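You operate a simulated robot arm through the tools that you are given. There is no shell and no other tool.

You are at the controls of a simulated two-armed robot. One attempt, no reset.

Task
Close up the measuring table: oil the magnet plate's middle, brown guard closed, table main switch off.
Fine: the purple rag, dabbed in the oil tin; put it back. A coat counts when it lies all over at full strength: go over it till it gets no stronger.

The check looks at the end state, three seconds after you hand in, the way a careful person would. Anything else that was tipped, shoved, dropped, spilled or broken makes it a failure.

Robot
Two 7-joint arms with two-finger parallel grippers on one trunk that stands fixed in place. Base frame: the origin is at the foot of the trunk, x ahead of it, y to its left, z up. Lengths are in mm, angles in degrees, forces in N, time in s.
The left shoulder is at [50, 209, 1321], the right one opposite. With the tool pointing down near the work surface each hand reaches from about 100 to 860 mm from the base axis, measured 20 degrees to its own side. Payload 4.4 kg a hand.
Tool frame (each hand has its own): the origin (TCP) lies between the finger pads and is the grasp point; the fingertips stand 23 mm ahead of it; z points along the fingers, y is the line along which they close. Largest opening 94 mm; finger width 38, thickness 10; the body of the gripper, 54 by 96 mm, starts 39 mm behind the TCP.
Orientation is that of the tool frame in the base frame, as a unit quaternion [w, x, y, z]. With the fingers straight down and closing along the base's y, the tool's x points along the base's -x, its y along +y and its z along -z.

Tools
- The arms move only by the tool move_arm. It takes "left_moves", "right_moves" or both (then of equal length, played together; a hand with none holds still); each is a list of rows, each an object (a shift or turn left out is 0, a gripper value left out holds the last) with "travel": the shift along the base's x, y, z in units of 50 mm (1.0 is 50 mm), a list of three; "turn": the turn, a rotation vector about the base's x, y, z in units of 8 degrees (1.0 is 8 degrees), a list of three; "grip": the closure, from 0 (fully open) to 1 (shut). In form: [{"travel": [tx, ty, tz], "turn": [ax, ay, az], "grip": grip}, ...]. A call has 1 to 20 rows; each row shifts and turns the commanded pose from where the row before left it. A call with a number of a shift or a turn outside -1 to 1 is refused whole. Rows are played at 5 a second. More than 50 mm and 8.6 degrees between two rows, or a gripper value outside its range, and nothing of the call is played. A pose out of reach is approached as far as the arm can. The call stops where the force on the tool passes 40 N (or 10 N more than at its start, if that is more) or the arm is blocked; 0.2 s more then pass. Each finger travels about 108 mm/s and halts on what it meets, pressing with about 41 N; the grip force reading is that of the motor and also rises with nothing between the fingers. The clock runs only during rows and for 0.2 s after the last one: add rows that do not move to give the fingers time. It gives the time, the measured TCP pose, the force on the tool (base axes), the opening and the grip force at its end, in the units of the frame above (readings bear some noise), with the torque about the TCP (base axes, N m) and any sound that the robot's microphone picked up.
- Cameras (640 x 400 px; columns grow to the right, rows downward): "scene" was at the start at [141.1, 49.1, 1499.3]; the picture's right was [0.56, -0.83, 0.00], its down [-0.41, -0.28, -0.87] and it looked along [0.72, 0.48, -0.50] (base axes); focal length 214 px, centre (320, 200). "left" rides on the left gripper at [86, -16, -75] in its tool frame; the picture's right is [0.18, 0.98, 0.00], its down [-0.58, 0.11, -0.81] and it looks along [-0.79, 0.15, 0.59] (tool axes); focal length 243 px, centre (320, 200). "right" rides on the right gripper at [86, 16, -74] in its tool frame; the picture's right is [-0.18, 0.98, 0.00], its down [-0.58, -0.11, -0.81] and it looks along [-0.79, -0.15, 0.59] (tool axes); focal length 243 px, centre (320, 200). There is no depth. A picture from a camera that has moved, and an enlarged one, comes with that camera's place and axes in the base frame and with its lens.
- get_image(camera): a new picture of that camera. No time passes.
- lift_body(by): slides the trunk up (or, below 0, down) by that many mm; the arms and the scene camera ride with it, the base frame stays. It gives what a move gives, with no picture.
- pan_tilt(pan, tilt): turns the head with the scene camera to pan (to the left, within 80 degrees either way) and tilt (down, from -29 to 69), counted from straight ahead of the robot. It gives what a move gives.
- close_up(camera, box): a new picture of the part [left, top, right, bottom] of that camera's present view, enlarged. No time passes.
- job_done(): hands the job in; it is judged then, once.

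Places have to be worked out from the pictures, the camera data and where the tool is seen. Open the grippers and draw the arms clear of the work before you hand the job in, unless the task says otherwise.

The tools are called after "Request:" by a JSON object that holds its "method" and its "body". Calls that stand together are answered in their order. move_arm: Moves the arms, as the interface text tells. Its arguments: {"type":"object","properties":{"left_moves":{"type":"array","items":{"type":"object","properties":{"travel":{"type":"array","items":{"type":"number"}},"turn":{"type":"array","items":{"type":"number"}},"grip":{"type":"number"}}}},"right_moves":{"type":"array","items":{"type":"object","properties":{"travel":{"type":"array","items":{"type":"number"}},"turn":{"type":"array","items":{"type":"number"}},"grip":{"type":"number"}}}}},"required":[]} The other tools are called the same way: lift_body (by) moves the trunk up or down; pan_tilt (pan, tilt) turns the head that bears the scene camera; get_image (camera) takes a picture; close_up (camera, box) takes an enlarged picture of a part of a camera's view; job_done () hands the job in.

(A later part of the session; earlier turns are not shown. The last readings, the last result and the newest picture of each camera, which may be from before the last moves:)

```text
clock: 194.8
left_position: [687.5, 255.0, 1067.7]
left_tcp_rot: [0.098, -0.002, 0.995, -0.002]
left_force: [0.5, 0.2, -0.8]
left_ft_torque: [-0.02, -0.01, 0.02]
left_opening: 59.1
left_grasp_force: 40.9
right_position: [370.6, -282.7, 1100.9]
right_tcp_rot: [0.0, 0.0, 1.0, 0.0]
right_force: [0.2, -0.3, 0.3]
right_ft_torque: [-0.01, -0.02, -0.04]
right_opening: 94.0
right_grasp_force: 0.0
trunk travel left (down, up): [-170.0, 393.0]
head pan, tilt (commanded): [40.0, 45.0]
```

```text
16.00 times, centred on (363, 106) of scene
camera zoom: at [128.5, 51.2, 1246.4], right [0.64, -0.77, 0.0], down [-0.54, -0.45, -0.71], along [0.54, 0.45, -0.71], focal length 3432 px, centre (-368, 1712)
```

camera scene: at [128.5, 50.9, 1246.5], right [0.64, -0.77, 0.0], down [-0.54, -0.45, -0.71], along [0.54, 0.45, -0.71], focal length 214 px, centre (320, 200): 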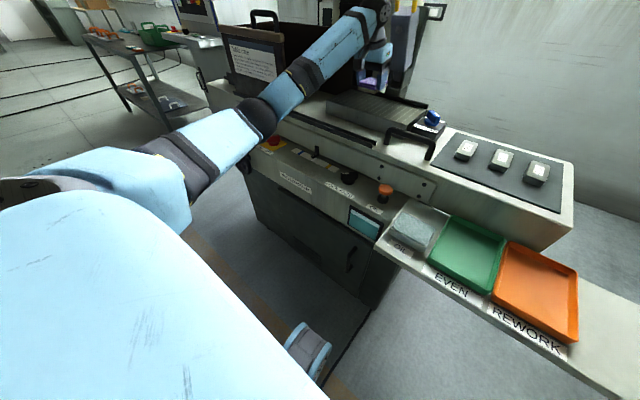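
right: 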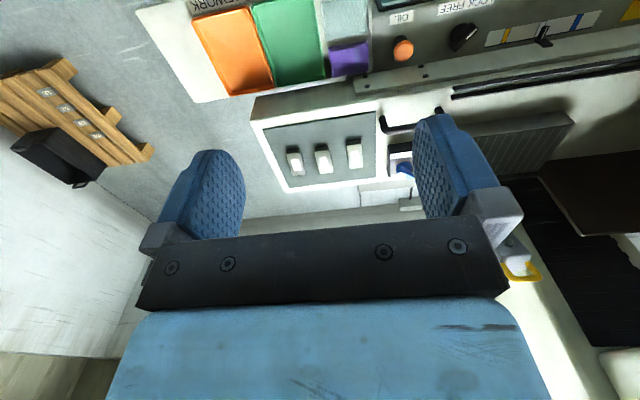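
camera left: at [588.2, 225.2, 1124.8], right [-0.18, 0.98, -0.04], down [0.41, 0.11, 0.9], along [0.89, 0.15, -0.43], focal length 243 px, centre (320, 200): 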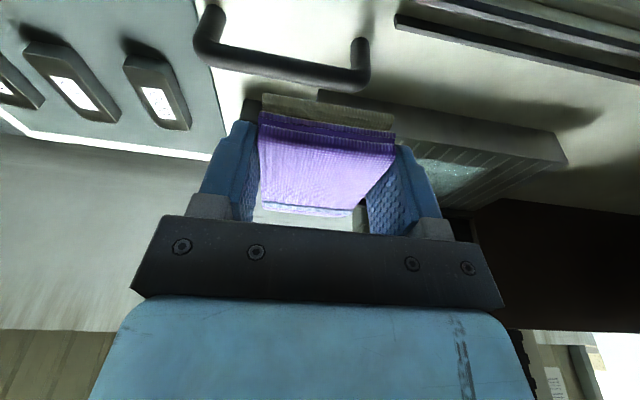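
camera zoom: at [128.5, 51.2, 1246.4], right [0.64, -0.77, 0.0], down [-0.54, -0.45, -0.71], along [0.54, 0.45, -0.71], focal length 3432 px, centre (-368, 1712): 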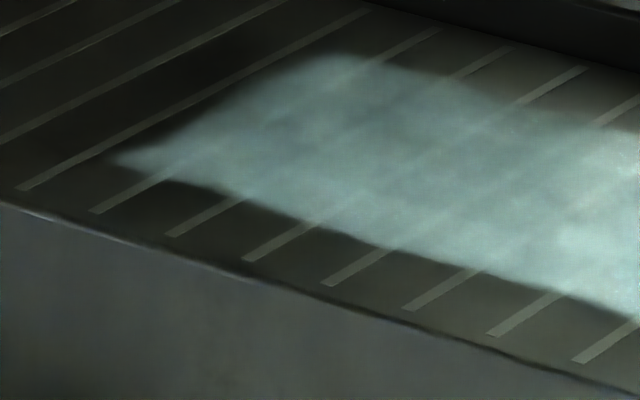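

No difference from before – the coat is at full strength. Now I carry the rag back to its place: yaw +90° and over (612, 66).

Request:
{"method": "move_arm", "body": {"left_moves": [{"travel": [-0.136, -0.344, 0], "turn": [0, 0, 1]}, {"travel": [-0.136, -0.344, 0], "turn": [0, 0, 1]}, {"travel": [-0.136, -0.344, 0], "turn": [0, 0, 1]}, {"travel": [-0.136, -0.344, 0], "turn": [0, 0, 1]}, {"travel": [-0.136, -0.344, 0], "turn": [0, 0, 1]}, {"travel": [-0.136, -0.344, 0], "turn": [0, 0, 1]}, {"travel": [-0.136, -0.344, 0], "turn": [0, 0, 1]}, {"travel": [-0.136, -0.344, 0], "turn": [0, 0, 1]}, {"travel": [-0.136, -0.344, 0], "turn": [0, 0, 1]}, {"travel": [-0.136, -0.344, 0], "turn": [0, 0, 1]}, {"travel": [-0.136, -0.344, 0], "turn": [0, 0, 1]}, {"travel": [0, 0, -0.8], "turn": [0, 0, 0.25]}, {"travel": [0, 0, -0.9]}, {"travel": [0, 0, -0.9]}, {}]}}

Request:
{"method": "get_image", "body": {"camera": "left"}}

Request:
{"method": "close_up", "body": {"camera": "left", "box": [200, 0, 440, 150]}}

Request:
{"method": "close_up", "body": {"camera": "scene", "box": [380, 120, 540, 240]}}

```text
clock: 197.9
left_position: [613.8, 64.1, 940.9]
left_tcp_rot: [-0.07, 0.705, -0.702, -0.069]
left_force: [0.9, -0.8, -0.5]
left_ft_torque: [-0.05, 0.0, 0.03]
left_opening: 59.2
left_grasp_force: 40.8
right_position: [370.2, -285.4, 1101.3]
right_tcp_rot: [0.0, 0.0, 1.0, 0.0]
right_force: [-0.4, -0.6, -0.3]
right_ft_torque: [-0.01, 0.01, 0.03]
right_opening: 93.8
right_grasp_force: 0.1
trunk travel left (down, up): [-170.0, 393.0]
head pan, tilt (commanded): [40.0, 45.0]
```

```text
taken
camera left: at [630.7, -35.7, 996.5], right [-0.98, -0.18, -0.04], down [-0.11, 0.41, 0.9], along [-0.15, 0.89, -0.43], focal length 243 px, centre (320, 200)
```

left: 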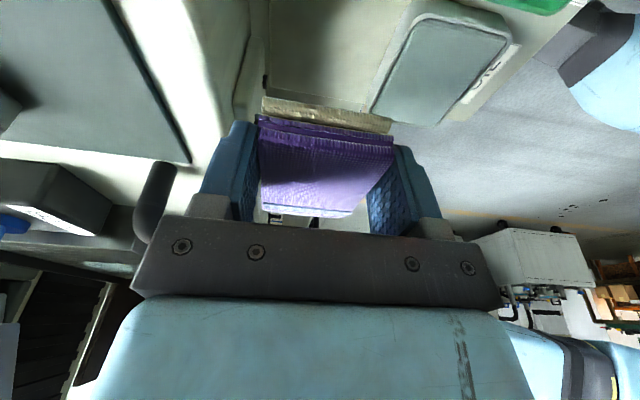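

```text
2.67 times, centred on (320, 75) of left
camera zoom: at [630.7, -35.7, 996.5], right [-0.98, -0.18, -0.04], down [-0.11, 0.41, 0.9], along [-0.15, 0.89, -0.43], focal length 647 px, centre (320, 533)
```

zoom: 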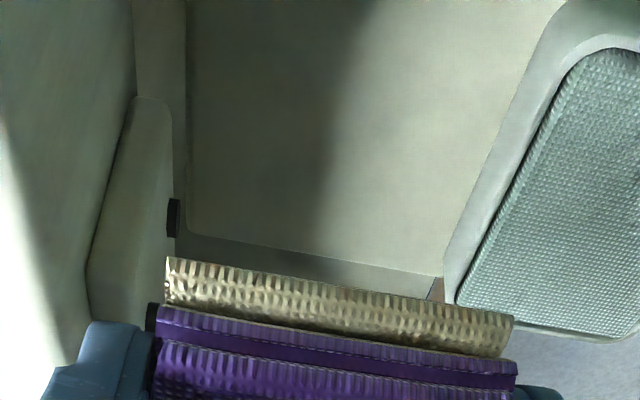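

```text
3.33 times, centred on (460, 180) of scene
camera zoom: at [127.9, 50.7, 1246.6], right [0.64, -0.77, 0.0], down [-0.54, -0.45, -0.71], along [0.54, 0.45, -0.71], focal length 715 px, centre (-147, 267)
```

zoom: 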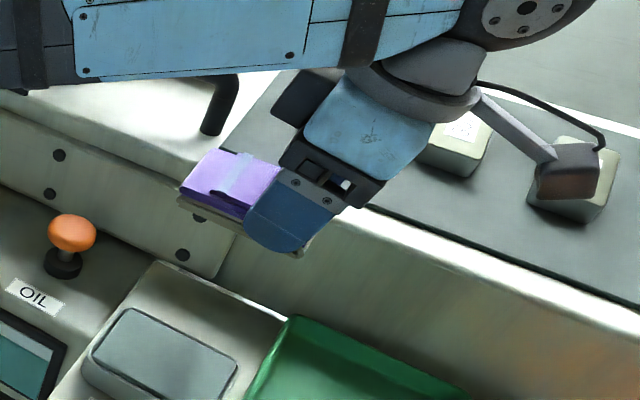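

The rag's spot is clear. I align to (612.4, 63) and descend toward the board, slowing before contact near TCP z≈830.

Request:
{"method": "move_arm", "body": {"left_moves": [{"travel": [-0.03, -0.02, -0.8]}, {"travel": [0, 0, -0.7]}, {"travel": [0, 0, -0.35]}, {"travel": [0, 0, -0.15]}, {}]}}

Request:
{"method": "move_arm", "body": {"left_moves": [{"travel": [0, 0, -0.08]}, {}]}}

Request:
{"method": "close_up", "body": {"camera": "left", "box": [180, 50, 460, 225]}}

```text
clock: 199.2
left_position: [611.0, 63.0, 838.4]
left_tcp_rot: [-0.071, 0.704, -0.703, -0.068]
left_force: [-0.4, 0.3, -0.3]
left_ft_torque: [-0.05, 0.02, -0.01]
left_opening: 59.1
left_grasp_force: 40.7
right_position: [370.2, -282.8, 1100.0]
right_tcp_rot: [0.0, 0.001, 1.0, 0.0]
right_force: [0.0, 0.5, 0.5]
right_ft_torque: [0.04, 0.01, 0.04]
right_opening: 94.1
right_grasp_force: 0.1
trunk travel left (down, up): [-170.0, 393.0]
head pan, tilt (commanded): [40.0, 45.0]
```

```text
clock: 199.8
left_position: [610.4, 64.5, 836.2]
left_tcp_rot: [-0.07, 0.705, -0.703, -0.07]
left_force: [1.2, -0.2, 0.4]
left_ft_torque: [-0.02, -0.04, -0.03]
left_opening: 59.1
left_grasp_force: 40.8
right_position: [369.6, -285.0, 1101.3]
right_tcp_rot: [-0.001, 0.0, 1.0, 0.0]
right_force: [0.4, -0.3, -0.3]
right_ft_torque: [-0.01, -0.02, 0.01]
right_opening: 94.0
right_grasp_force: 0.1
trunk travel left (down, up): [-170.0, 393.0]
head pan, tilt (commanded): [40.0, 45.0]
```

```text
2.29 times, centred on (320, 138) of left
camera zoom: at [628.5, -35.7, 890.7], right [-0.98, -0.18, -0.04], down [-0.11, 0.41, 0.9], along [-0.15, 0.89, -0.43], focal length 555 px, centre (320, 343)
```

zoom: 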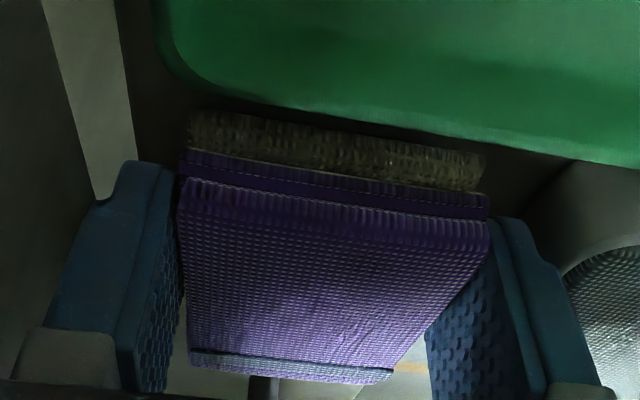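

Nearly down, no contact at 836. I nudge +1.5 mm in x and keep lowering in 2 mm steps.

Request:
{"method": "move_arm", "body": {"left_moves": [{"travel": [0.03, 0, -0.04]}, {}]}}

Request:
{"method": "move_arm", "body": {"left_moves": [{"travel": [0, 0, -0.04]}, {}]}}

Request:
{"method": "move_arm", "body": {"left_moves": [{"travel": [0, 0, -0.03]}, {}]}}

```text
clock: 200.3
left_position: [612.0, 63.3, 832.7]
left_tcp_rot: [-0.071, 0.705, -0.702, -0.069]
left_force: [0.7, -0.3, -0.7]
left_ft_torque: [-0.02, -0.02, -0.01]
left_opening: 58.9
left_grasp_force: 40.8
right_position: [370.1, -284.2, 1101.7]
right_tcp_rot: [0.0, 0.0, 1.0, 0.0]
right_force: [-0.3, 0.0, 0.7]
right_ft_torque: [0.0, -0.02, 0.03]
right_opening: 93.8
right_grasp_force: 0.1
trunk travel left (down, up): [-170.0, 393.0]
head pan, tilt (commanded): [40.0, 45.0]
```

```text
clock: 200.9
left_position: [613.2, 64.0, 829.5]
left_tcp_rot: [-0.071, 0.705, -0.702, -0.069]
left_force: [0.1, 0.3, -0.1]
left_ft_torque: [-0.04, -0.01, 0.0]
left_opening: 59.0
left_grasp_force: 40.9
right_position: [370.7, -285.0, 1102.1]
right_tcp_rot: [-0.001, 0.0, 1.0, 0.0]
right_force: [-0.4, 0.4, -0.2]
right_ft_torque: [-0.03, 0.0, 0.05]
right_opening: 94.1
right_grasp_force: 0.1
trunk travel left (down, up): [-170.0, 393.0]
head pan, tilt (commanded): [40.0, 45.0]
```

```text
clock: 201.6
left_position: [612.5, 63.6, 829.9]
left_tcp_rot: [-0.07, 0.705, -0.702, -0.069]
left_force: [0.3, -0.3, -1.3]
left_ft_torque: [-0.01, -0.01, -0.01]
left_opening: 59.1
left_grasp_force: 41.4
right_position: [369.8, -284.2, 1102.3]
right_tcp_rot: [0.001, 0.0, 1.0, 0.0]
right_force: [0.0, 0.3, 0.6]
right_ft_torque: [-0.01, 0.01, 0.01]
right_opening: 93.8
right_grasp_force: 0.1
trunk travel left (down, up): [-170.0, 393.0]
head pan, tilt (commanded): [40.0, 45.0]
```

Still free at ~829. A few more 1–1.5 mm steps.

Request:
{"method": "move_arm", "body": {"left_moves": [{"travel": [0, 0, -0.03]}, {}]}}

Request:
{"method": "move_arm", "body": {"left_moves": [{"travel": [0, 0, -0.02]}, {}]}}

Request:
{"method": "close_up", "body": {"camera": "left", "box": [180, 50, 460, 225]}}

```text
clock: 202.2
left_position: [611.5, 63.7, 828.8]
left_tcp_rot: [-0.071, 0.704, -0.703, -0.067]
left_force: [2.5, -1.5, 9.2]
left_ft_torque: [0.01, 0.19, 0.0]
left_opening: 59.0
left_grasp_force: 41.2
right_position: [369.2, -285.6, 1101.8]
right_tcp_rot: [0.0, 0.0, 1.0, 0.0]
right_force: [-0.1, -0.8, -0.4]
right_ft_torque: [0.0, 0.0, 0.04]
right_opening: 93.9
right_grasp_force: 0.1
trunk travel left (down, up): [-170.0, 393.0]
head pan, tilt (commanded): [40.0, 45.0]
```

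```text
clock: 202.8
left_position: [612.1, 63.2, 829.2]
left_tcp_rot: [-0.071, 0.705, -0.703, -0.068]
left_force: [4.8, -1.4, 18.5]
left_ft_torque: [-0.01, 0.23, -0.02]
left_opening: 59.0
left_grasp_force: 41.1
right_position: [369.0, -284.0, 1103.3]
right_tcp_rot: [0.001, 0.001, 1.0, 0.0]
right_force: [0.9, -0.1, 0.7]
right_ft_torque: [-0.02, 0.02, -0.04]
right_opening: 94.0
right_grasp_force: 0.1
trunk travel left (down, up): [-170.0, 393.0]
head pan, tilt (commanded): [40.0, 45.0]
```

```text
2.29 times, centred on (320, 138) of left
camera zoom: at [629.2, -35.6, 884.7], right [-0.98, -0.18, -0.04], down [-0.11, 0.41, 0.9], along [-0.15, 0.89, -0.43], focal length 555 px, centre (320, 343)
```

zoom: 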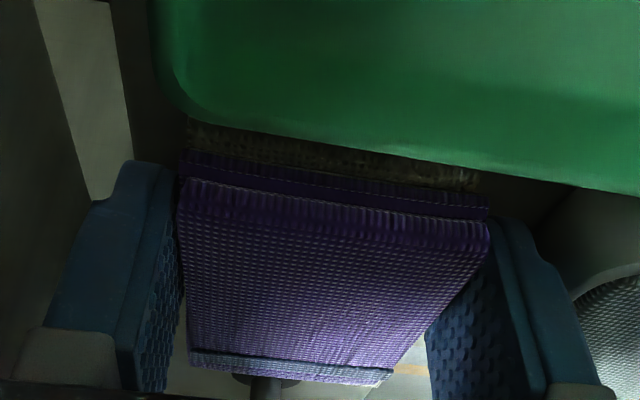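

The rag rests on the board (18 N), about 3 mm farther +y than originally. I lift a hair, shift −3 mm in y, set it down and then open.

Request:
{"method": "move_arm", "body": {"left_moves": [{"travel": [0, 0, 0.08]}, {"travel": [0, -0.06, 0]}, {"travel": [0, 0, -0.06]}, {}]}}

Request:
{"method": "move_arm", "body": {"left_moves": [{"grip": 0.234}, {"grip": 0.234}, {"grip": 0.234}, {}]}}

Request:
{"method": "close_up", "body": {"camera": "left", "box": [180, 50, 460, 225]}}

```text
clock: 203.8
left_position: [611.5, 60.7, 830.0]
left_tcp_rot: [-0.071, 0.705, -0.702, -0.069]
left_force: [-0.2, 0.5, 4.7]
left_ft_torque: [-0.13, 0.08, 0.04]
left_opening: 59.2
left_grasp_force: 41.3
right_position: [370.3, -283.5, 1102.5]
right_tcp_rot: [0.0, -0.001, 1.0, 0.0]
right_force: [0.4, -0.1, 1.0]
right_ft_torque: [-0.01, 0.0, -0.02]
right_opening: 93.9
right_grasp_force: 0.2
trunk travel left (down, up): [-170.0, 393.0]
head pan, tilt (commanded): [40.0, 45.0]
```

```text
clock: 204.8
left_position: [611.6, 61.4, 828.0]
left_tcp_rot: [-0.07, 0.705, -0.703, -0.068]
left_force: [0.7, -0.3, 0.5]
left_ft_torque: [-0.01, -0.02, -0.01]
left_opening: 72.1
left_grasp_force: 0.1
right_position: [369.0, -283.8, 1102.1]
right_tcp_rot: [-0.001, -0.001, 1.0, -0.001]
right_force: [-0.1, -0.2, -0.7]
right_ft_torque: [0.02, 0.03, 0.0]
right_opening: 93.9
right_grasp_force: 0.0
trunk travel left (down, up): [-170.0, 393.0]
head pan, tilt (commanded): [40.0, 45.0]
```

```text
2.29 times, centred on (320, 138) of left
camera zoom: at [629.3, -38.0, 884.2], right [-0.98, -0.18, -0.04], down [-0.11, 0.41, 0.9], along [-0.15, 0.89, -0.43], focal length 555 px, centre (320, 343)
```

zoom: 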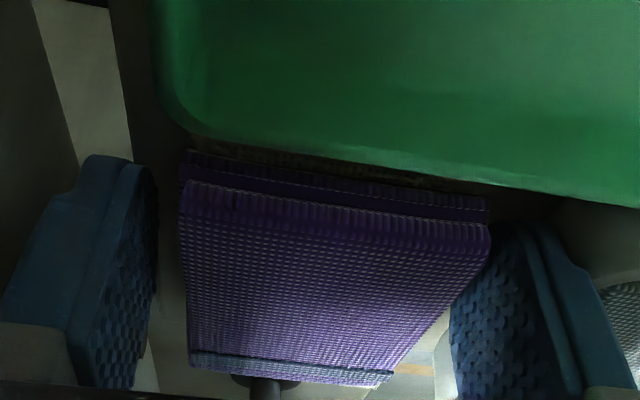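

Released; fingers are clear of the rag. I rise straight up and look.

Request:
{"method": "move_arm", "body": {"left_moves": [{"travel": [0, 0, 0.3]}, {"travel": [0, 0, 0.8]}, {"travel": [0, 0, 0.9]}, {"travel": [0, 0, 0.9]}, {"travel": [0, 0, 0.9]}, {}]}}

Request:
{"method": "get_image", "body": {"camera": "left"}}

Request:
{"method": "close_up", "body": {"camera": "scene", "box": [370, 180, 500, 280]}}

```text
clock: 206.2
left_position: [611.9, 60.2, 1017.4]
left_tcp_rot: [-0.07, 0.705, -0.703, -0.069]
left_force: [0.7, 0.4, -0.1]
left_ft_torque: [0.0, 0.01, -0.01]
left_opening: 72.2
left_grasp_force: 0.1
right_position: [371.2, -284.1, 1101.9]
right_tcp_rot: [0.0, 0.0, 1.0, 0.0]
right_force: [0.5, 0.6, 0.3]
right_ft_torque: [0.0, 0.04, -0.02]
right_opening: 93.9
right_grasp_force: 0.1
trunk travel left (down, up): [-170.0, 393.0]
head pan, tilt (commanded): [40.0, 45.0]
```

```text
taken
camera left: at [629.9, -39.7, 1073.2], right [-0.98, -0.18, -0.04], down [-0.11, 0.41, 0.9], along [-0.15, 0.89, -0.43], focal length 243 px, centre (320, 200)
```

left: 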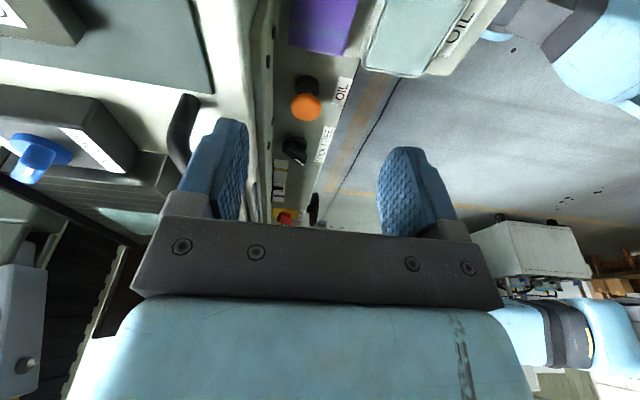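

```text
4.00 times, centred on (435, 230) of scene
camera zoom: at [128.7, 51.1, 1246.4], right [0.64, -0.77, 0.0], down [-0.54, -0.45, -0.71], along [0.54, 0.45, -0.71], focal length 858 px, centre (-140, 80)
```

zoom: 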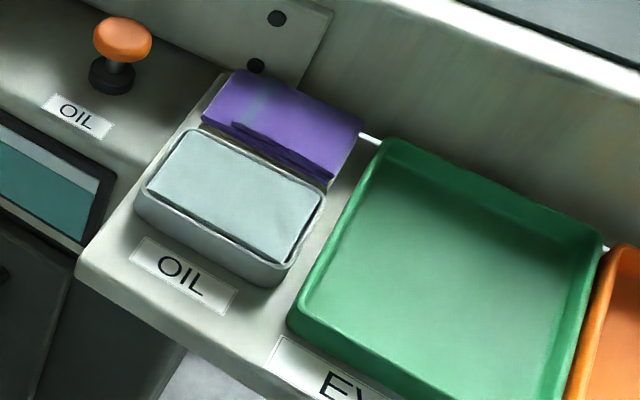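

The rag lies back in its place beside the tin. Next the guard: I turn the head toward it for a clear look.

Request:
{"method": "pan_tilt", "body": {"pan": 48, "tilt": 18}}

Request:
{"method": "get_image", "body": {"camera": "scene"}}

Request:
{"method": "close_up", "body": {"camera": "scene", "box": [180, 100, 460, 275]}}

```text
clock: 207.1
left_position: [611.8, 59.2, 1017.6]
left_tcp_rot: [-0.07, 0.705, -0.703, -0.068]
left_force: [-0.7, 0.0, -0.2]
left_ft_torque: [0.0, 0.0, 0.0]
left_opening: 72.1
left_grasp_force: 0.0
right_position: [370.0, -284.0, 1101.8]
right_tcp_rot: [0.0, 0.0, 1.0, 0.001]
right_force: [-0.6, -0.3, 0.0]
right_ft_torque: [0.0, 0.02, -0.01]
right_opening: 93.7
right_grasp_force: 0.2
trunk travel left (down, up): [-170.0, 393.0]
head pan, tilt (commanded): [48.0, 18.0]
```

```text
taken
camera scene: at [128.4, 67.9, 1288.4], right [0.74, -0.67, 0.0], down [-0.21, -0.23, -0.95], along [0.64, 0.71, -0.31], focal length 214 px, centre (320, 200)
```

scene: 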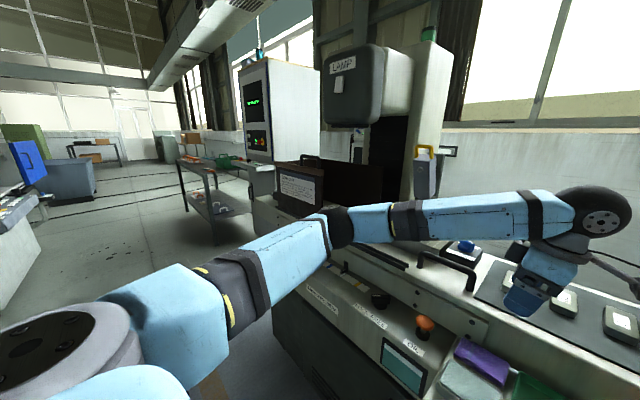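

```text
2.29 times, centred on (320, 188) of scene
camera zoom: at [128.4, 67.9, 1288.4], right [0.74, -0.67, 0.0], down [-0.21, -0.23, -0.95], along [0.64, 0.71, -0.31], focal length 490 px, centre (320, 229)
```

zoom: 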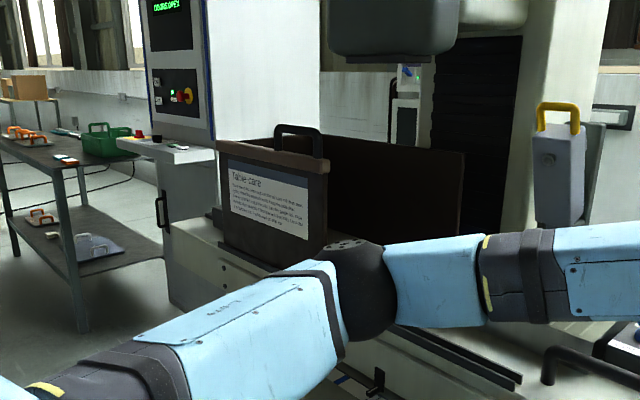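

I raise the trunk 130 mm for the guard, straighten the hand's sideways lean and swing it left in front of the machine, leaning it back 45° to point forward-down.

Request:
{"method": "lift_body", "body": {"by": 130}}

Request:
{"method": "move_arm", "body": {"left_moves": [{"travel": [-0.4, 0.6, 0.3], "turn": [-0.7, 0, 0]}, {"travel": [-0.4, 0.6, 0.3], "turn": [-0.7, 0, 0]}, {"travel": [-0.3, 0.8, 0.3], "turn": [0, -1, 0]}, {"travel": [-0.3, 0.8, 0.2], "turn": [0, -1, 0]}, {"travel": [-0.3, 0.8, 0.2], "turn": [0, -1, 0]}, {"travel": [-0.2, 0.8, 0.1], "turn": [0, -1, 0]}, {"travel": [0, 0.8, 0.1], "turn": [0, -1, 0]}, {"travel": [0, 0.8, 0], "turn": [0, -0.6, 0]}, {}]}}

Request:
{"method": "get_image", "body": {"camera": "scene"}}

Request:
{"method": "get_image", "body": {"camera": "left"}}

```text
clock: 208.6
left_position: [611.7, 59.7, 1147.9]
left_tcp_rot: [-0.07, 0.705, -0.702, -0.069]
left_force: [0.3, -1.0, -0.6]
left_ft_torque: [0.02, -0.02, 0.0]
left_opening: 72.2
left_grasp_force: 0.0
right_position: [372.2, -285.1, 1231.5]
right_tcp_rot: [0.0, 0.0, 1.0, -0.001]
right_force: [0.3, -0.3, -0.9]
right_ft_torque: [0.03, -0.02, 0.0]
right_opening: 94.1
right_grasp_force: 0.0
trunk travel left (down, up): [-300.0, 263.0]
head pan, tilt (commanded): [48.0, 18.0]
```

```text
clock: 210.6
left_position: [517.2, 359.6, 1223.3]
left_tcp_rot: [-0.272, 0.654, -0.652, 0.27]
left_force: [0.0, -0.9, -0.4]
left_ft_torque: [-0.02, -0.01, 0.0]
left_opening: 72.1
left_grasp_force: 0.0
right_position: [370.7, -284.9, 1231.4]
right_tcp_rot: [-0.001, 0.0, 1.0, 0.001]
right_force: [-0.9, 0.0, -0.7]
right_ft_torque: [0.0, 0.01, -0.04]
right_opening: 93.9
right_grasp_force: 0.0
trunk travel left (down, up): [-300.0, 263.0]
head pan, tilt (commanded): [48.0, 18.0]
```

```text
taken
camera scene: at [129.1, 67.0, 1418.4], right [0.74, -0.67, 0.0], down [-0.21, -0.23, -0.95], along [0.64, 0.71, -0.31], focal length 214 px, centre (320, 200)
```

scene: 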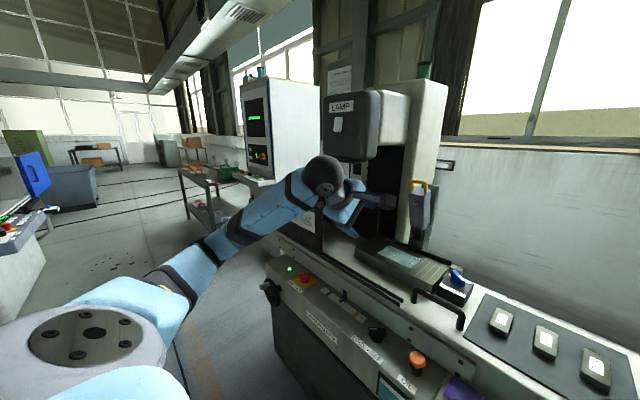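

```text
taken
camera left: at [477.7, 274.1, 1286.8], right [-0.69, -0.19, -0.69], down [-0.65, 0.58, 0.49], along [0.31, 0.79, -0.52], focal length 243 px, centre (320, 200)
```

left: 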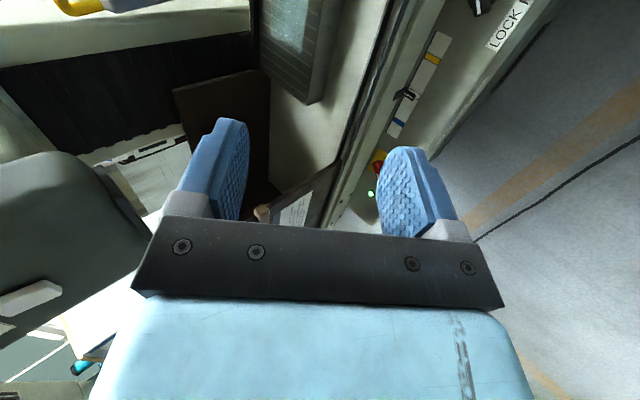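

The lamp hangs well behind (x≥885, z≥1300). I move closer toward the guard's handle and look again.

Request:
{"method": "move_arm", "body": {"left_moves": [{"travel": [0.3, 0.8, 0.1]}, {"travel": [0.3, 0.8, 0.1]}, {"travel": [0.3, 0.8, 0.1]}, {"travel": [0.3, 0.8, 0.1]}, {}]}}

Request:
{"method": "get_image", "body": {"camera": "scene"}}

Request:
{"method": "get_image", "body": {"camera": "left"}}

```text
clock: 211.8
left_position: [578.2, 520.7, 1241.8]
left_tcp_rot: [-0.27, 0.655, -0.652, 0.27]
left_force: [0.4, 0.3, -0.2]
left_ft_torque: [0.02, -0.01, 0.0]
left_opening: 72.1
left_grasp_force: 0.1
right_position: [370.0, -284.3, 1232.1]
right_tcp_rot: [0.0, 0.0, 1.0, 0.0]
right_force: [-0.3, 0.1, -0.4]
right_ft_torque: [0.01, 0.0, 0.01]
right_opening: 94.0
right_grasp_force: 0.0
trunk travel left (down, up): [-300.0, 263.0]
head pan, tilt (commanded): [48.0, 18.0]
```

```text
taken
camera scene: at [128.2, 67.5, 1418.5], right [0.74, -0.67, 0.0], down [-0.21, -0.23, -0.95], along [0.64, 0.71, -0.31], focal length 214 px, centre (320, 200)
```

scene: 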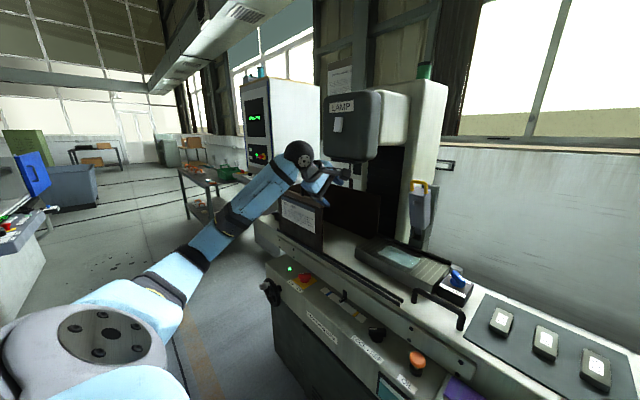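

```text
taken
camera left: at [538.6, 433.2, 1306.6], right [-0.7, -0.19, -0.69], down [-0.65, 0.58, 0.49], along [0.31, 0.79, -0.52], focal length 243 px, centre (320, 200)
```

left: 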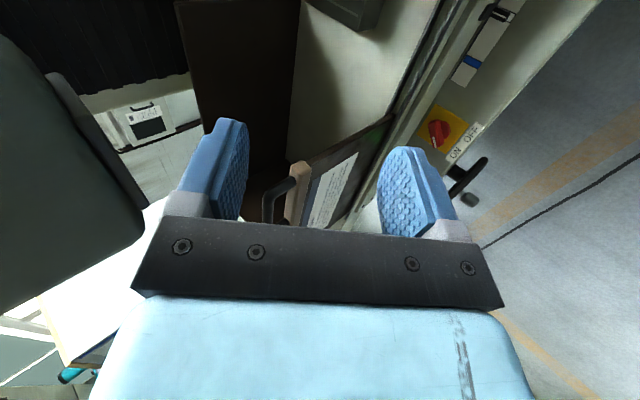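

The handle shows between the fingers in the wrist view. I zoom for measuring it.

Request:
{"method": "close_up", "body": {"camera": "left", "box": [230, 100, 420, 220]}}

Request:
{"method": "close_up", "body": {"camera": "scene", "box": [250, 130, 410, 250]}}

```text
3.33 times, centred on (325, 160) of left
camera zoom: at [538.6, 433.2, 1306.6], right [-0.7, -0.19, -0.69], down [-0.65, 0.58, 0.49], along [0.31, 0.79, -0.52], focal length 809 px, centre (303, 333)
```

zoom: 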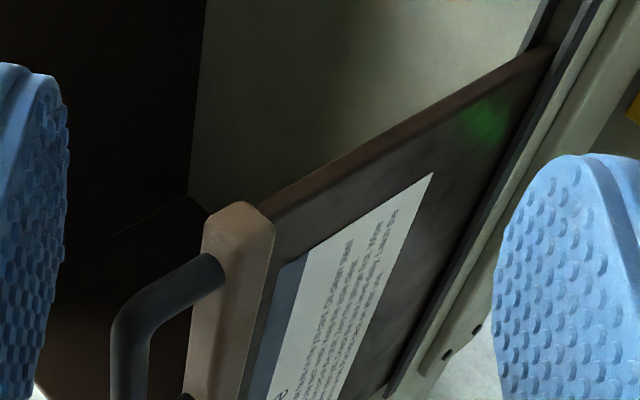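

```text
3.33 times, centred on (330, 190) of scene
camera zoom: at [128.2, 67.5, 1418.5], right [0.74, -0.67, 0.0], down [-0.21, -0.23, -0.95], along [0.64, 0.71, -0.31], focal length 715 px, centre (287, 233)
```

zoom: 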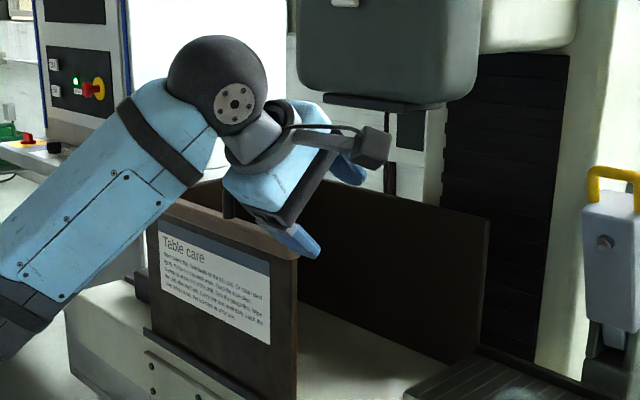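

Handle bar works out at x≈694, z≈1180, from y≈703 to 815 (right leg at y≈707). I set the fingers to 40 mm and go to a pre-grasp 80 mm back along the tool axis at y≈742.

Request:
{"method": "move_arm", "body": {"left_moves": [{"travel": [0.236, 0.884, -0.02], "grip": 0.574}, {"travel": [0.236, 0.884, -0.02]}, {"travel": [0.236, 0.884, -0.02]}, {"travel": [0.236, 0.884, -0.02]}, {"travel": [0.236, 0.884, -0.02]}, {}]}}

Request:
{"method": "get_image", "body": {"camera": "left"}}

Request:
{"method": "close_up", "body": {"camera": "scene", "box": [230, 120, 390, 240]}}

```text
clock: 213.2
left_position: [634.1, 741.1, 1237.7]
left_tcp_rot: [-0.27, 0.654, -0.653, 0.27]
left_force: [-0.2, 0.2, -0.1]
left_ft_torque: [0.04, -0.02, 0.01]
left_opening: 39.9
left_grasp_force: 0.1
right_position: [370.0, -283.5, 1231.5]
right_tcp_rot: [0.0, 0.0, 1.0, 0.0]
right_force: [0.5, -0.1, -0.3]
right_ft_torque: [-0.01, 0.0, 0.01]
right_opening: 94.1
right_grasp_force: 0.1
trunk travel left (down, up): [-300.0, 263.0]
head pan, tilt (commanded): [48.0, 18.0]
```

```text
taken
camera left: at [595.4, 654.3, 1301.3], right [-0.7, -0.19, -0.69], down [-0.65, 0.58, 0.49], along [0.31, 0.79, -0.52], focal length 243 px, centre (320, 200)
```

left: 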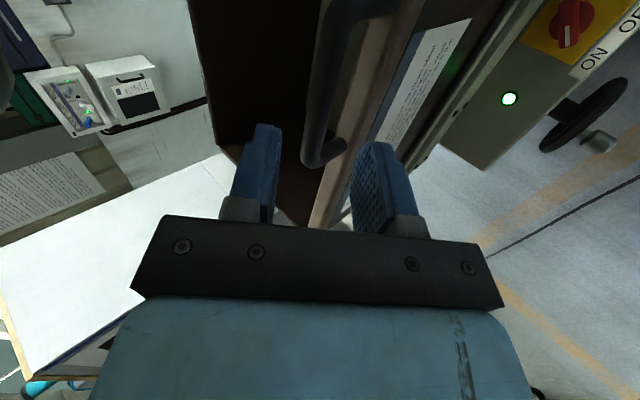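

```text
3.33 times, centred on (310, 180) of scene
camera zoom: at [128.2, 67.6, 1418.5], right [0.74, -0.67, 0.0], down [-0.21, -0.23, -0.95], along [0.64, 0.71, -0.31], focal length 715 px, centre (353, 267)
```

zoom: 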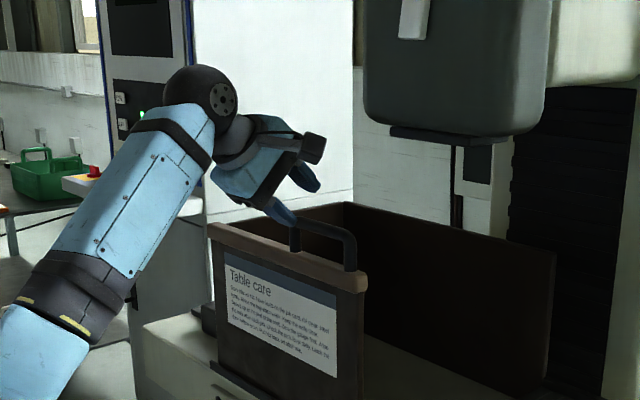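

The bar lies centred on the tool axis. I advance 60 mm along the tool axis and check.

Request:
{"method": "move_arm", "body": {"left_moves": [{"travel": [0.42, 0.04, -0.42]}, {"travel": [0.42, 0, -0.42]}, {}]}}

Request:
{"method": "get_image", "body": {"camera": "left"}}

Request:
{"method": "close_up", "body": {"camera": "scene", "box": [270, 140, 350, 200]}}

```text
clock: 214.0
left_position: [677.2, 741.9, 1194.0]
left_tcp_rot: [-0.27, 0.655, -0.652, 0.27]
left_force: [1.1, 0.1, -0.7]
left_ft_torque: [-0.01, 0.01, 0.03]
left_opening: 40.1
left_grasp_force: 0.1
right_position: [370.2, -284.6, 1231.4]
right_tcp_rot: [0.0, 0.0, 1.0, 0.0]
right_force: [0.2, -0.3, -0.4]
right_ft_torque: [0.04, -0.05, 0.0]
right_opening: 94.0
right_grasp_force: 0.1
trunk travel left (down, up): [-300.0, 263.0]
head pan, tilt (commanded): [48.0, 18.0]
```

```text
taken
camera left: at [637.4, 656.0, 1259.0], right [-0.7, -0.19, -0.69], down [-0.65, 0.58, 0.49], along [0.31, 0.79, -0.52], focal length 243 px, centre (320, 200)
```

left: 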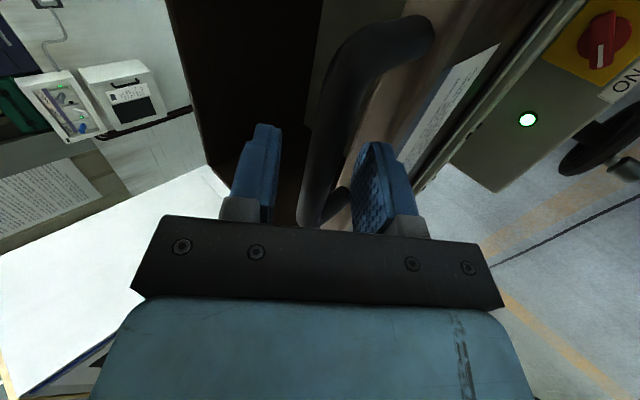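

```text
6.67 times, centred on (310, 170) of scene
camera zoom: at [128.0, 67.8, 1418.5], right [0.74, -0.67, 0.0], down [-0.21, -0.23, -0.95], along [0.64, 0.71, -0.31], focal length 1430 px, centre (387, 400)
```

zoom: 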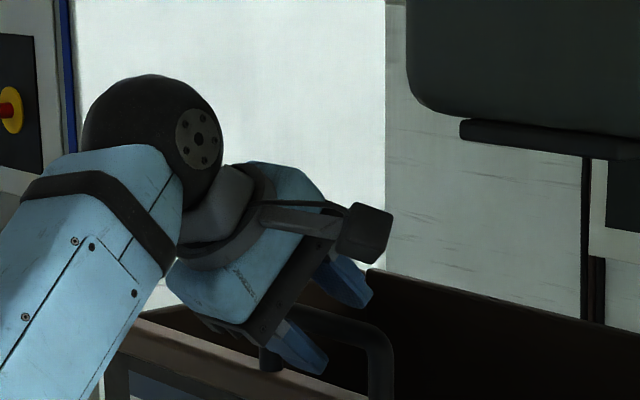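

The bar passes between the fingers. I advance about 17 mm more and close on it.

Request:
{"method": "move_arm", "body": {"left_moves": [{"travel": [0.24, 0, -0.24]}, {}, {"grip": 1.0}, {"grip": 1.0}, {"grip": 1.0}, {"grip": 1.0}]}}

Request:
{"method": "get_image", "body": {"camera": "left"}}

Request:
{"method": "close_up", "body": {"camera": "scene", "box": [230, 120, 390, 240]}}

```text
clock: 215.4
left_position: [688.4, 742.5, 1182.0]
left_tcp_rot: [0.268, -0.654, 0.655, -0.268]
left_force: [-13.3, 0.1, -4.5]
left_ft_torque: [0.98, 0.11, -1.61]
left_opening: 16.0
left_grasp_force: 44.7
right_position: [368.8, -284.0, 1233.2]
right_tcp_rot: [0.001, 0.0, 1.0, -0.001]
right_force: [0.2, -0.2, 0.9]
right_ft_torque: [-0.05, 0.01, 0.03]
right_opening: 93.9
right_grasp_force: 0.0
trunk travel left (down, up): [-300.0, 263.0]
head pan, tilt (commanded): [48.0, 18.0]
stopped in row 6 (left hand): the force on the tool passed its limit at 41 N (the readings are from after the stop); the commanded pose is now the measured one
```

```text
taken
camera left: at [649.4, 656.9, 1245.3], right [-0.7, -0.18, -0.69], down [-0.64, 0.58, 0.5], along [0.31, 0.79, -0.53], focal length 243 px, centre (320, 200)
```

left: 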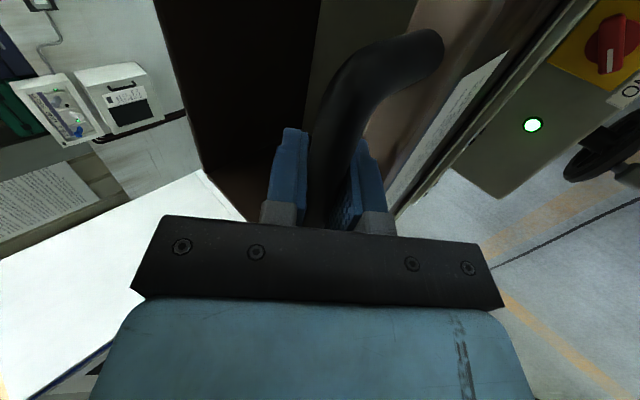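

```text
3.33 times, centred on (310, 180) of scene
camera zoom: at [127.0, 68.4, 1418.9], right [0.74, -0.67, 0.0], down [-0.21, -0.23, -0.95], along [0.64, 0.71, -0.31], focal length 715 px, centre (353, 267)
```

zoom: 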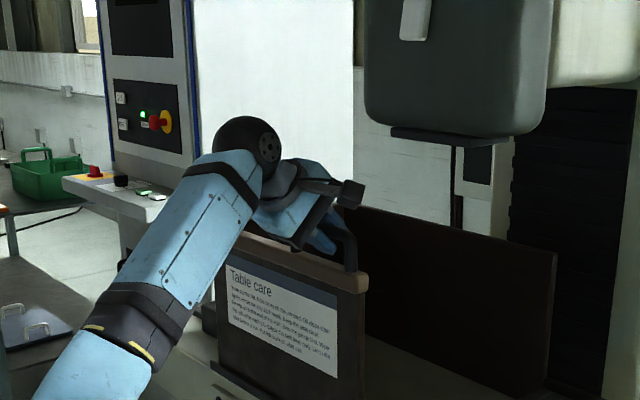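

Gripped the bar (16 mm). I relieve the small misalignment and start sliding the guard −y gently, 10 mm first.

Request:
{"method": "move_arm", "body": {"left_moves": [{"travel": [-0.02, 0, -0.01], "turn": [0.03, 0, -0.05]}, {}, {"travel": [0, -0.1, 0]}, {"travel": [0, -0.1, 0]}, {}]}}

Request:
{"method": "get_image", "body": {"camera": "scene"}}

```text
clock: 216.6
left_position: [689.1, 732.0, 1181.6]
left_tcp_rot: [0.269, -0.652, 0.656, -0.268]
left_force: [-2.0, 3.3, 3.5]
left_ft_torque: [1.05, 0.03, 0.36]
left_opening: 15.9
left_grasp_force: 45.0
right_position: [369.7, -285.1, 1231.4]
right_tcp_rot: [0.0, 0.0, 1.0, 0.0]
right_force: [-0.4, 0.7, -1.3]
right_ft_torque: [0.03, 0.03, -0.03]
right_opening: 93.8
right_grasp_force: 0.0
trunk travel left (down, up): [-300.0, 263.0]
head pan, tilt (commanded): [48.0, 18.0]
```

```text
taken
camera scene: at [127.8, 67.9, 1418.6], right [0.74, -0.67, 0.0], down [-0.21, -0.23, -0.95], along [0.64, 0.71, -0.31], focal length 214 px, centre (320, 200)
```

scene: 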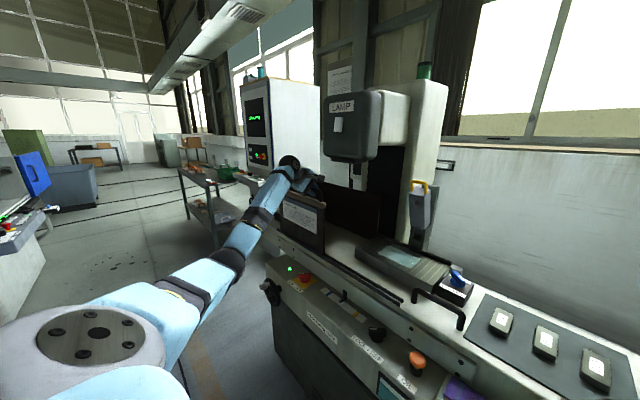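

It slides with only ~3 N. I continue −y by 60 mm and check that the guard follows.

Request:
{"method": "move_arm", "body": {"left_moves": [{"travel": [0, -0.3, 0]}, {"travel": [0, -0.3, 0]}, {"travel": [0, -0.3, 0]}, {"travel": [0, -0.3, 0]}, {}]}}

Request:
{"method": "close_up", "body": {"camera": "scene", "box": [230, 110, 470, 290]}}

Request:
{"method": "get_image", "body": {"camera": "left"}}

```text
clock: 217.8
left_position: [689.0, 671.5, 1181.5]
left_tcp_rot: [0.269, -0.652, 0.656, -0.268]
left_force: [-2.6, 0.3, 3.4]
left_ft_torque: [-0.05, 0.01, -0.58]
left_opening: 15.8
left_grasp_force: 44.9
right_position: [369.1, -284.4, 1232.8]
right_tcp_rot: [0.001, 0.0, 1.0, 0.0]
right_force: [0.3, 0.1, 0.6]
right_ft_torque: [0.04, 0.01, 0.0]
right_opening: 94.1
right_grasp_force: 0.0
trunk travel left (down, up): [-300.0, 263.0]
head pan, tilt (commanded): [48.0, 18.0]
```

```text
2.22 times, centred on (350, 200) of scene
camera zoom: at [127.6, 67.5, 1418.6], right [0.74, -0.67, 0.0], down [-0.21, -0.23, -0.95], along [0.64, 0.71, -0.31], focal length 477 px, centre (253, 200)
```

zoom: 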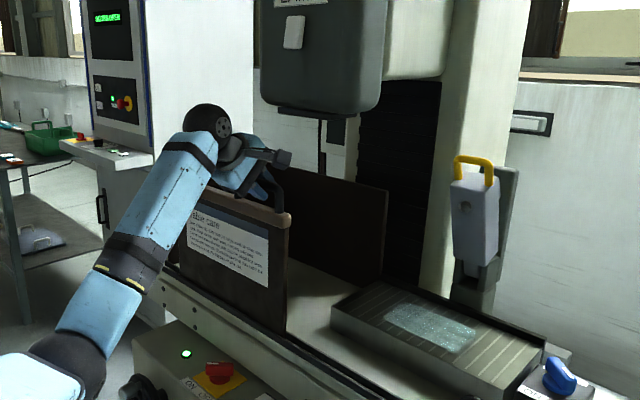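

```text
taken
camera left: at [648.7, 585.0, 1244.9], right [-0.7, -0.18, -0.69], down [-0.64, 0.58, 0.5], along [0.32, 0.79, -0.52], focal length 243 px, centre (320, 200)
```

left: 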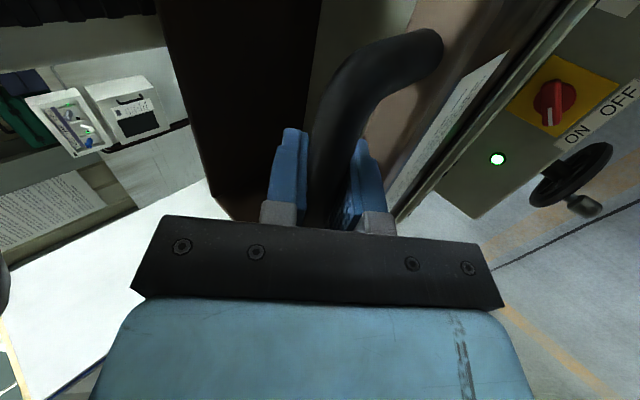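

The guard follows. The back panel's edge is now near y≈500 and the lever is at y≈375–445, so I move 40 mm and check the clearance between them.

Request:
{"method": "move_arm", "body": {"left_moves": [{"travel": [0, -0.3, 0]}, {"travel": [0, -0.3, 0]}, {"travel": [0, -0.2, 0]}, {}]}}

Request:
{"method": "close_up", "body": {"camera": "scene", "box": [330, 120, 490, 240]}}

Request:
{"method": "get_image", "body": {"camera": "scene"}}

```text
clock: 218.8
left_position: [688.8, 632.4, 1180.2]
left_tcp_rot: [0.269, -0.652, 0.656, -0.269]
left_force: [-1.2, 2.8, 6.7]
left_ft_torque: [-0.28, 0.03, -0.85]
left_opening: 15.8
left_grasp_force: 45.0
right_position: [368.7, -284.5, 1232.9]
right_tcp_rot: [0.0, 0.0, 1.0, 0.0]
right_force: [-0.7, 0.4, 0.1]
right_ft_torque: [0.0, -0.02, 0.01]
right_opening: 93.9
right_grasp_force: 0.1
trunk travel left (down, up): [-300.0, 263.0]
head pan, tilt (commanded): [48.0, 18.0]
```

```text
3.33 times, centred on (410, 180) of scene
camera zoom: at [127.5, 67.6, 1418.6], right [0.74, -0.67, 0.0], down [-0.21, -0.23, -0.95], along [0.64, 0.71, -0.31], focal length 715 px, centre (20, 267)
```

zoom: 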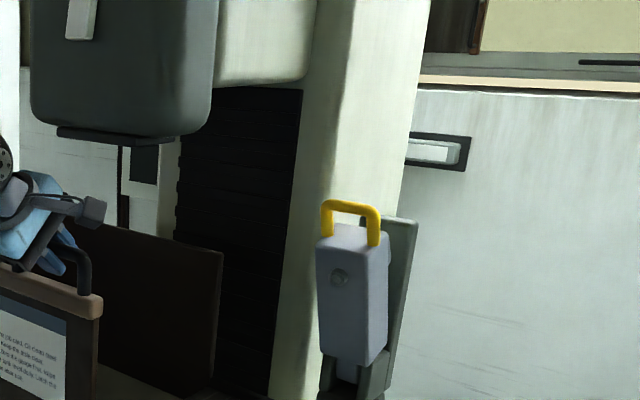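

```text
taken
camera scene: at [127.5, 67.6, 1418.6], right [0.74, -0.67, 0.0], down [-0.21, -0.23, -0.95], along [0.64, 0.71, -0.31], focal length 214 px, centre (320, 200)
```

scene: 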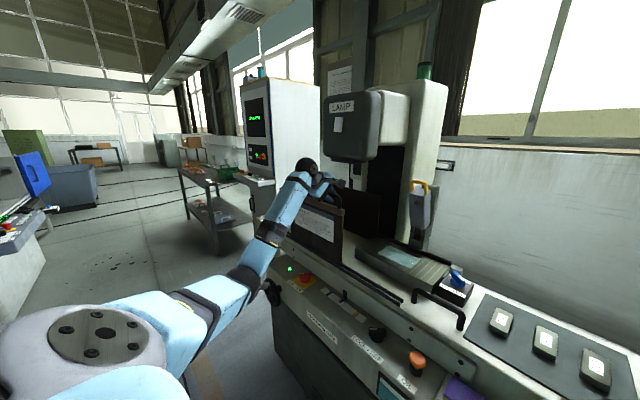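

Comparing views, the back and side panels are fixed – only the brown front panel slides on the front track, whose right end is at y≈230. I keep sliding it −y.

Request:
{"method": "move_arm", "body": {"left_moves": [{"travel": [0, -0.4, 0]}, {"travel": [0, -0.4, 0]}, {"travel": [0, -0.4, 0]}, {"travel": [0, -0.4, 0]}, {"travel": [0, -0.4, 0]}, {"travel": [0, -0.4, 0]}, {}]}}

Request:
{"method": "get_image", "body": {"camera": "scene"}}

Request:
{"method": "get_image", "body": {"camera": "left"}}

```text
clock: 220.4
left_position: [688.0, 511.1, 1181.4]
left_tcp_rot: [0.269, -0.652, 0.656, -0.268]
left_force: [-13.4, -1.7, -6.1]
left_ft_torque: [0.79, -0.06, 0.15]
left_opening: 16.0
left_grasp_force: 45.1
right_position: [369.0, -284.6, 1232.6]
right_tcp_rot: [0.0, -0.001, 1.0, 0.0]
right_force: [0.7, -0.4, -0.4]
right_ft_torque: [-0.01, -0.03, -0.03]
right_opening: 93.9
right_grasp_force: 0.0
trunk travel left (down, up): [-300.0, 263.0]
head pan, tilt (commanded): [48.0, 18.0]
```

```text
taken
camera scene: at [126.9, 68.2, 1418.5], right [0.74, -0.67, 0.0], down [-0.21, -0.23, -0.95], along [0.64, 0.71, -0.31], focal length 214 px, centre (320, 200)
```

scene: 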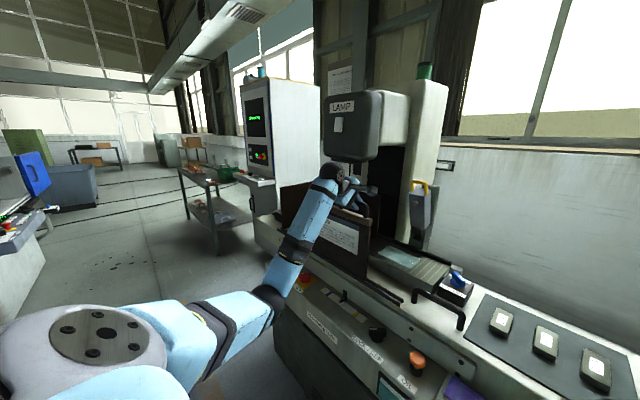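

```text
taken
camera left: at [648.8, 425.4, 1245.0], right [-0.7, -0.18, -0.69], down [-0.64, 0.58, 0.5], along [0.31, 0.79, -0.52], focal length 243 px, centre (320, 200)
```

left: 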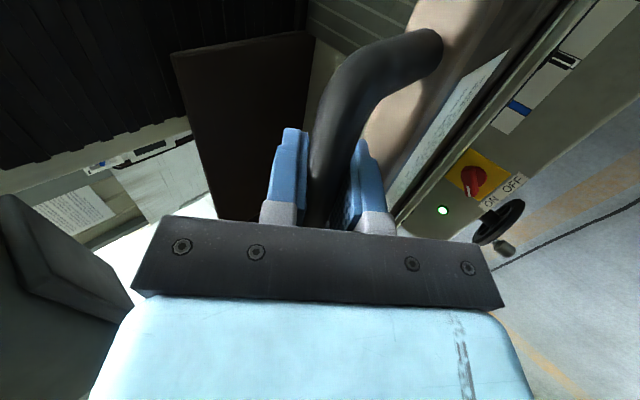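

Sliding freely. I continue with a slight −x relief.

Request:
{"method": "move_arm", "body": {"left_moves": [{"travel": [-0.02, -0.4, -0.01]}, {"travel": [0, -0.4, 0]}, {"travel": [0, -0.4, 0]}, {"travel": [0, -0.4, 0]}, {"travel": [0, -0.4, 0]}, {"travel": [0, -0.4, 0]}, {}]}}

Request:
{"method": "get_image", "body": {"camera": "scene"}}

```text
clock: 222.0
left_position: [688.6, 392.5, 1181.8]
left_tcp_rot: [0.269, -0.652, 0.657, -0.267]
left_force: [15.3, -0.5, 14.0]
left_ft_torque: [0.23, 0.11, -0.15]
left_opening: 16.1
left_grasp_force: 45.4
right_position: [370.5, -285.1, 1231.7]
right_tcp_rot: [0.0, 0.0, 1.0, 0.001]
right_force: [-0.8, -0.6, -0.3]
right_ft_torque: [-0.02, 0.05, 0.01]
right_opening: 93.9
right_grasp_force: 0.0
trunk travel left (down, up): [-300.0, 263.0]
head pan, tilt (commanded): [48.0, 18.0]
```

```text
taken
camera scene: at [129.3, 66.7, 1418.4], right [0.74, -0.67, 0.0], down [-0.21, -0.23, -0.95], along [0.64, 0.71, -0.31], focal length 214 px, centre (320, 200)
```

scene: 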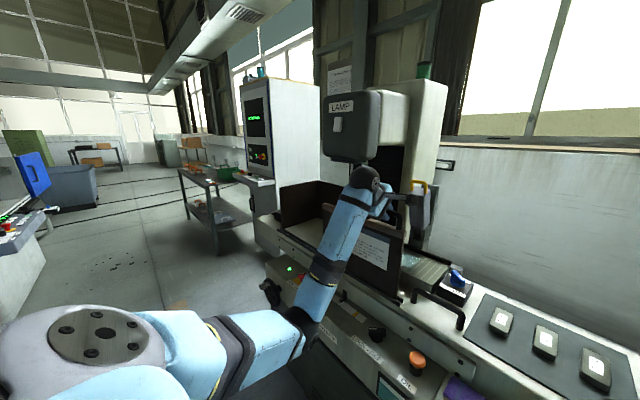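

I zoom to see where the guard stands relative to the track's right end.

Request:
{"method": "close_up", "body": {"camera": "scene", "box": [270, 160, 490, 325]}}

Request:
{"method": "close_up", "body": {"camera": "scene", "box": [370, 250, 450, 320]}}

```text
2.42 times, centred on (380, 242) of scene
camera zoom: at [129.3, 66.7, 1418.4], right [0.74, -0.67, 0.0], down [-0.21, -0.23, -0.95], along [0.64, 0.71, -0.31], focal length 520 px, centre (174, 97)
```

zoom: 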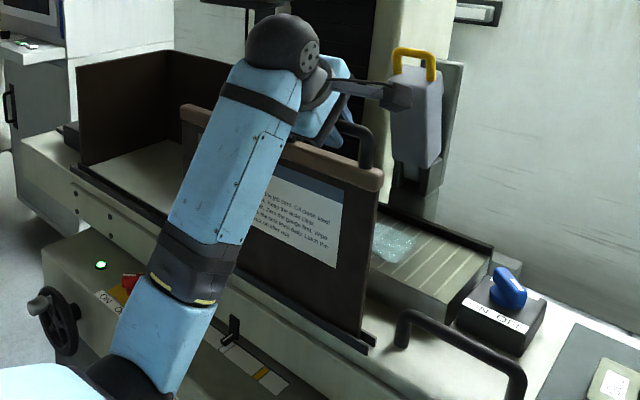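

```text
5.71 times, centred on (410, 285) of scene
camera zoom: at [129.3, 66.7, 1418.4], right [0.74, -0.67, 0.0], down [-0.21, -0.23, -0.95], along [0.64, 0.71, -0.31], focal length 1226 px, centre (-194, -286)
```

zoom: 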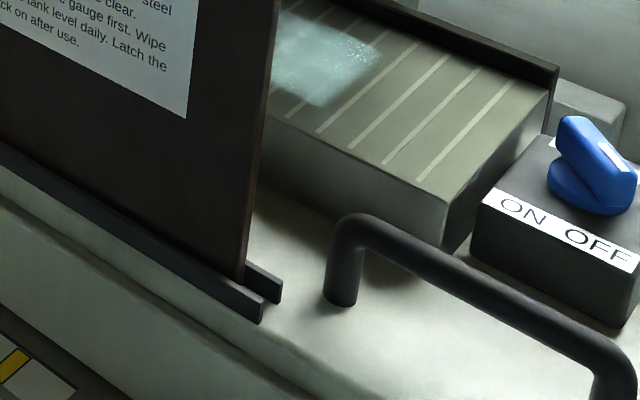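

About 19 mm of track remains. I push on gently until it meets its stop.

Request:
{"method": "move_arm", "body": {"left_moves": [{"travel": [0.01, -0.1, 0.01]}, {"travel": [0, -0.1, 0]}, {"travel": [0, -0.1, 0]}, {}]}}

Request:
{"method": "close_up", "body": {"camera": "scene", "box": [370, 250, 450, 320]}}

```text
clock: 223.0
left_position: [688.4, 384.0, 1182.6]
left_tcp_rot: [0.271, -0.653, 0.655, -0.268]
left_force: [2.7, 12.2, 3.0]
left_ft_torque: [0.36, 0.17, -1.48]
left_opening: 15.7
left_grasp_force: 45.2
right_position: [370.3, -282.6, 1232.8]
right_tcp_rot: [0.0, -0.001, 1.0, -0.001]
right_force: [0.1, 0.4, 0.3]
right_ft_torque: [0.0, 0.0, -0.02]
right_opening: 93.8
right_grasp_force: 0.1
trunk travel left (down, up): [-300.0, 263.0]
head pan, tilt (commanded): [48.0, 18.0]
stopped in row 4 (left hand): the force on the tool passed its limit at 42 N (the readings are from after the stop); the commanded pose is now the measured one
```

```text
5.71 times, centred on (410, 285) of scene
camera zoom: at [128.7, 69.5, 1417.9], right [0.74, -0.67, 0.0], down [-0.21, -0.23, -0.95], along [0.64, 0.71, -0.31], focal length 1226 px, centre (-194, -286)
```

zoom: 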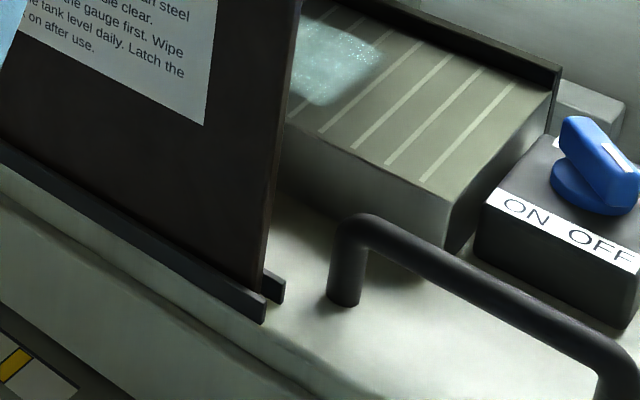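

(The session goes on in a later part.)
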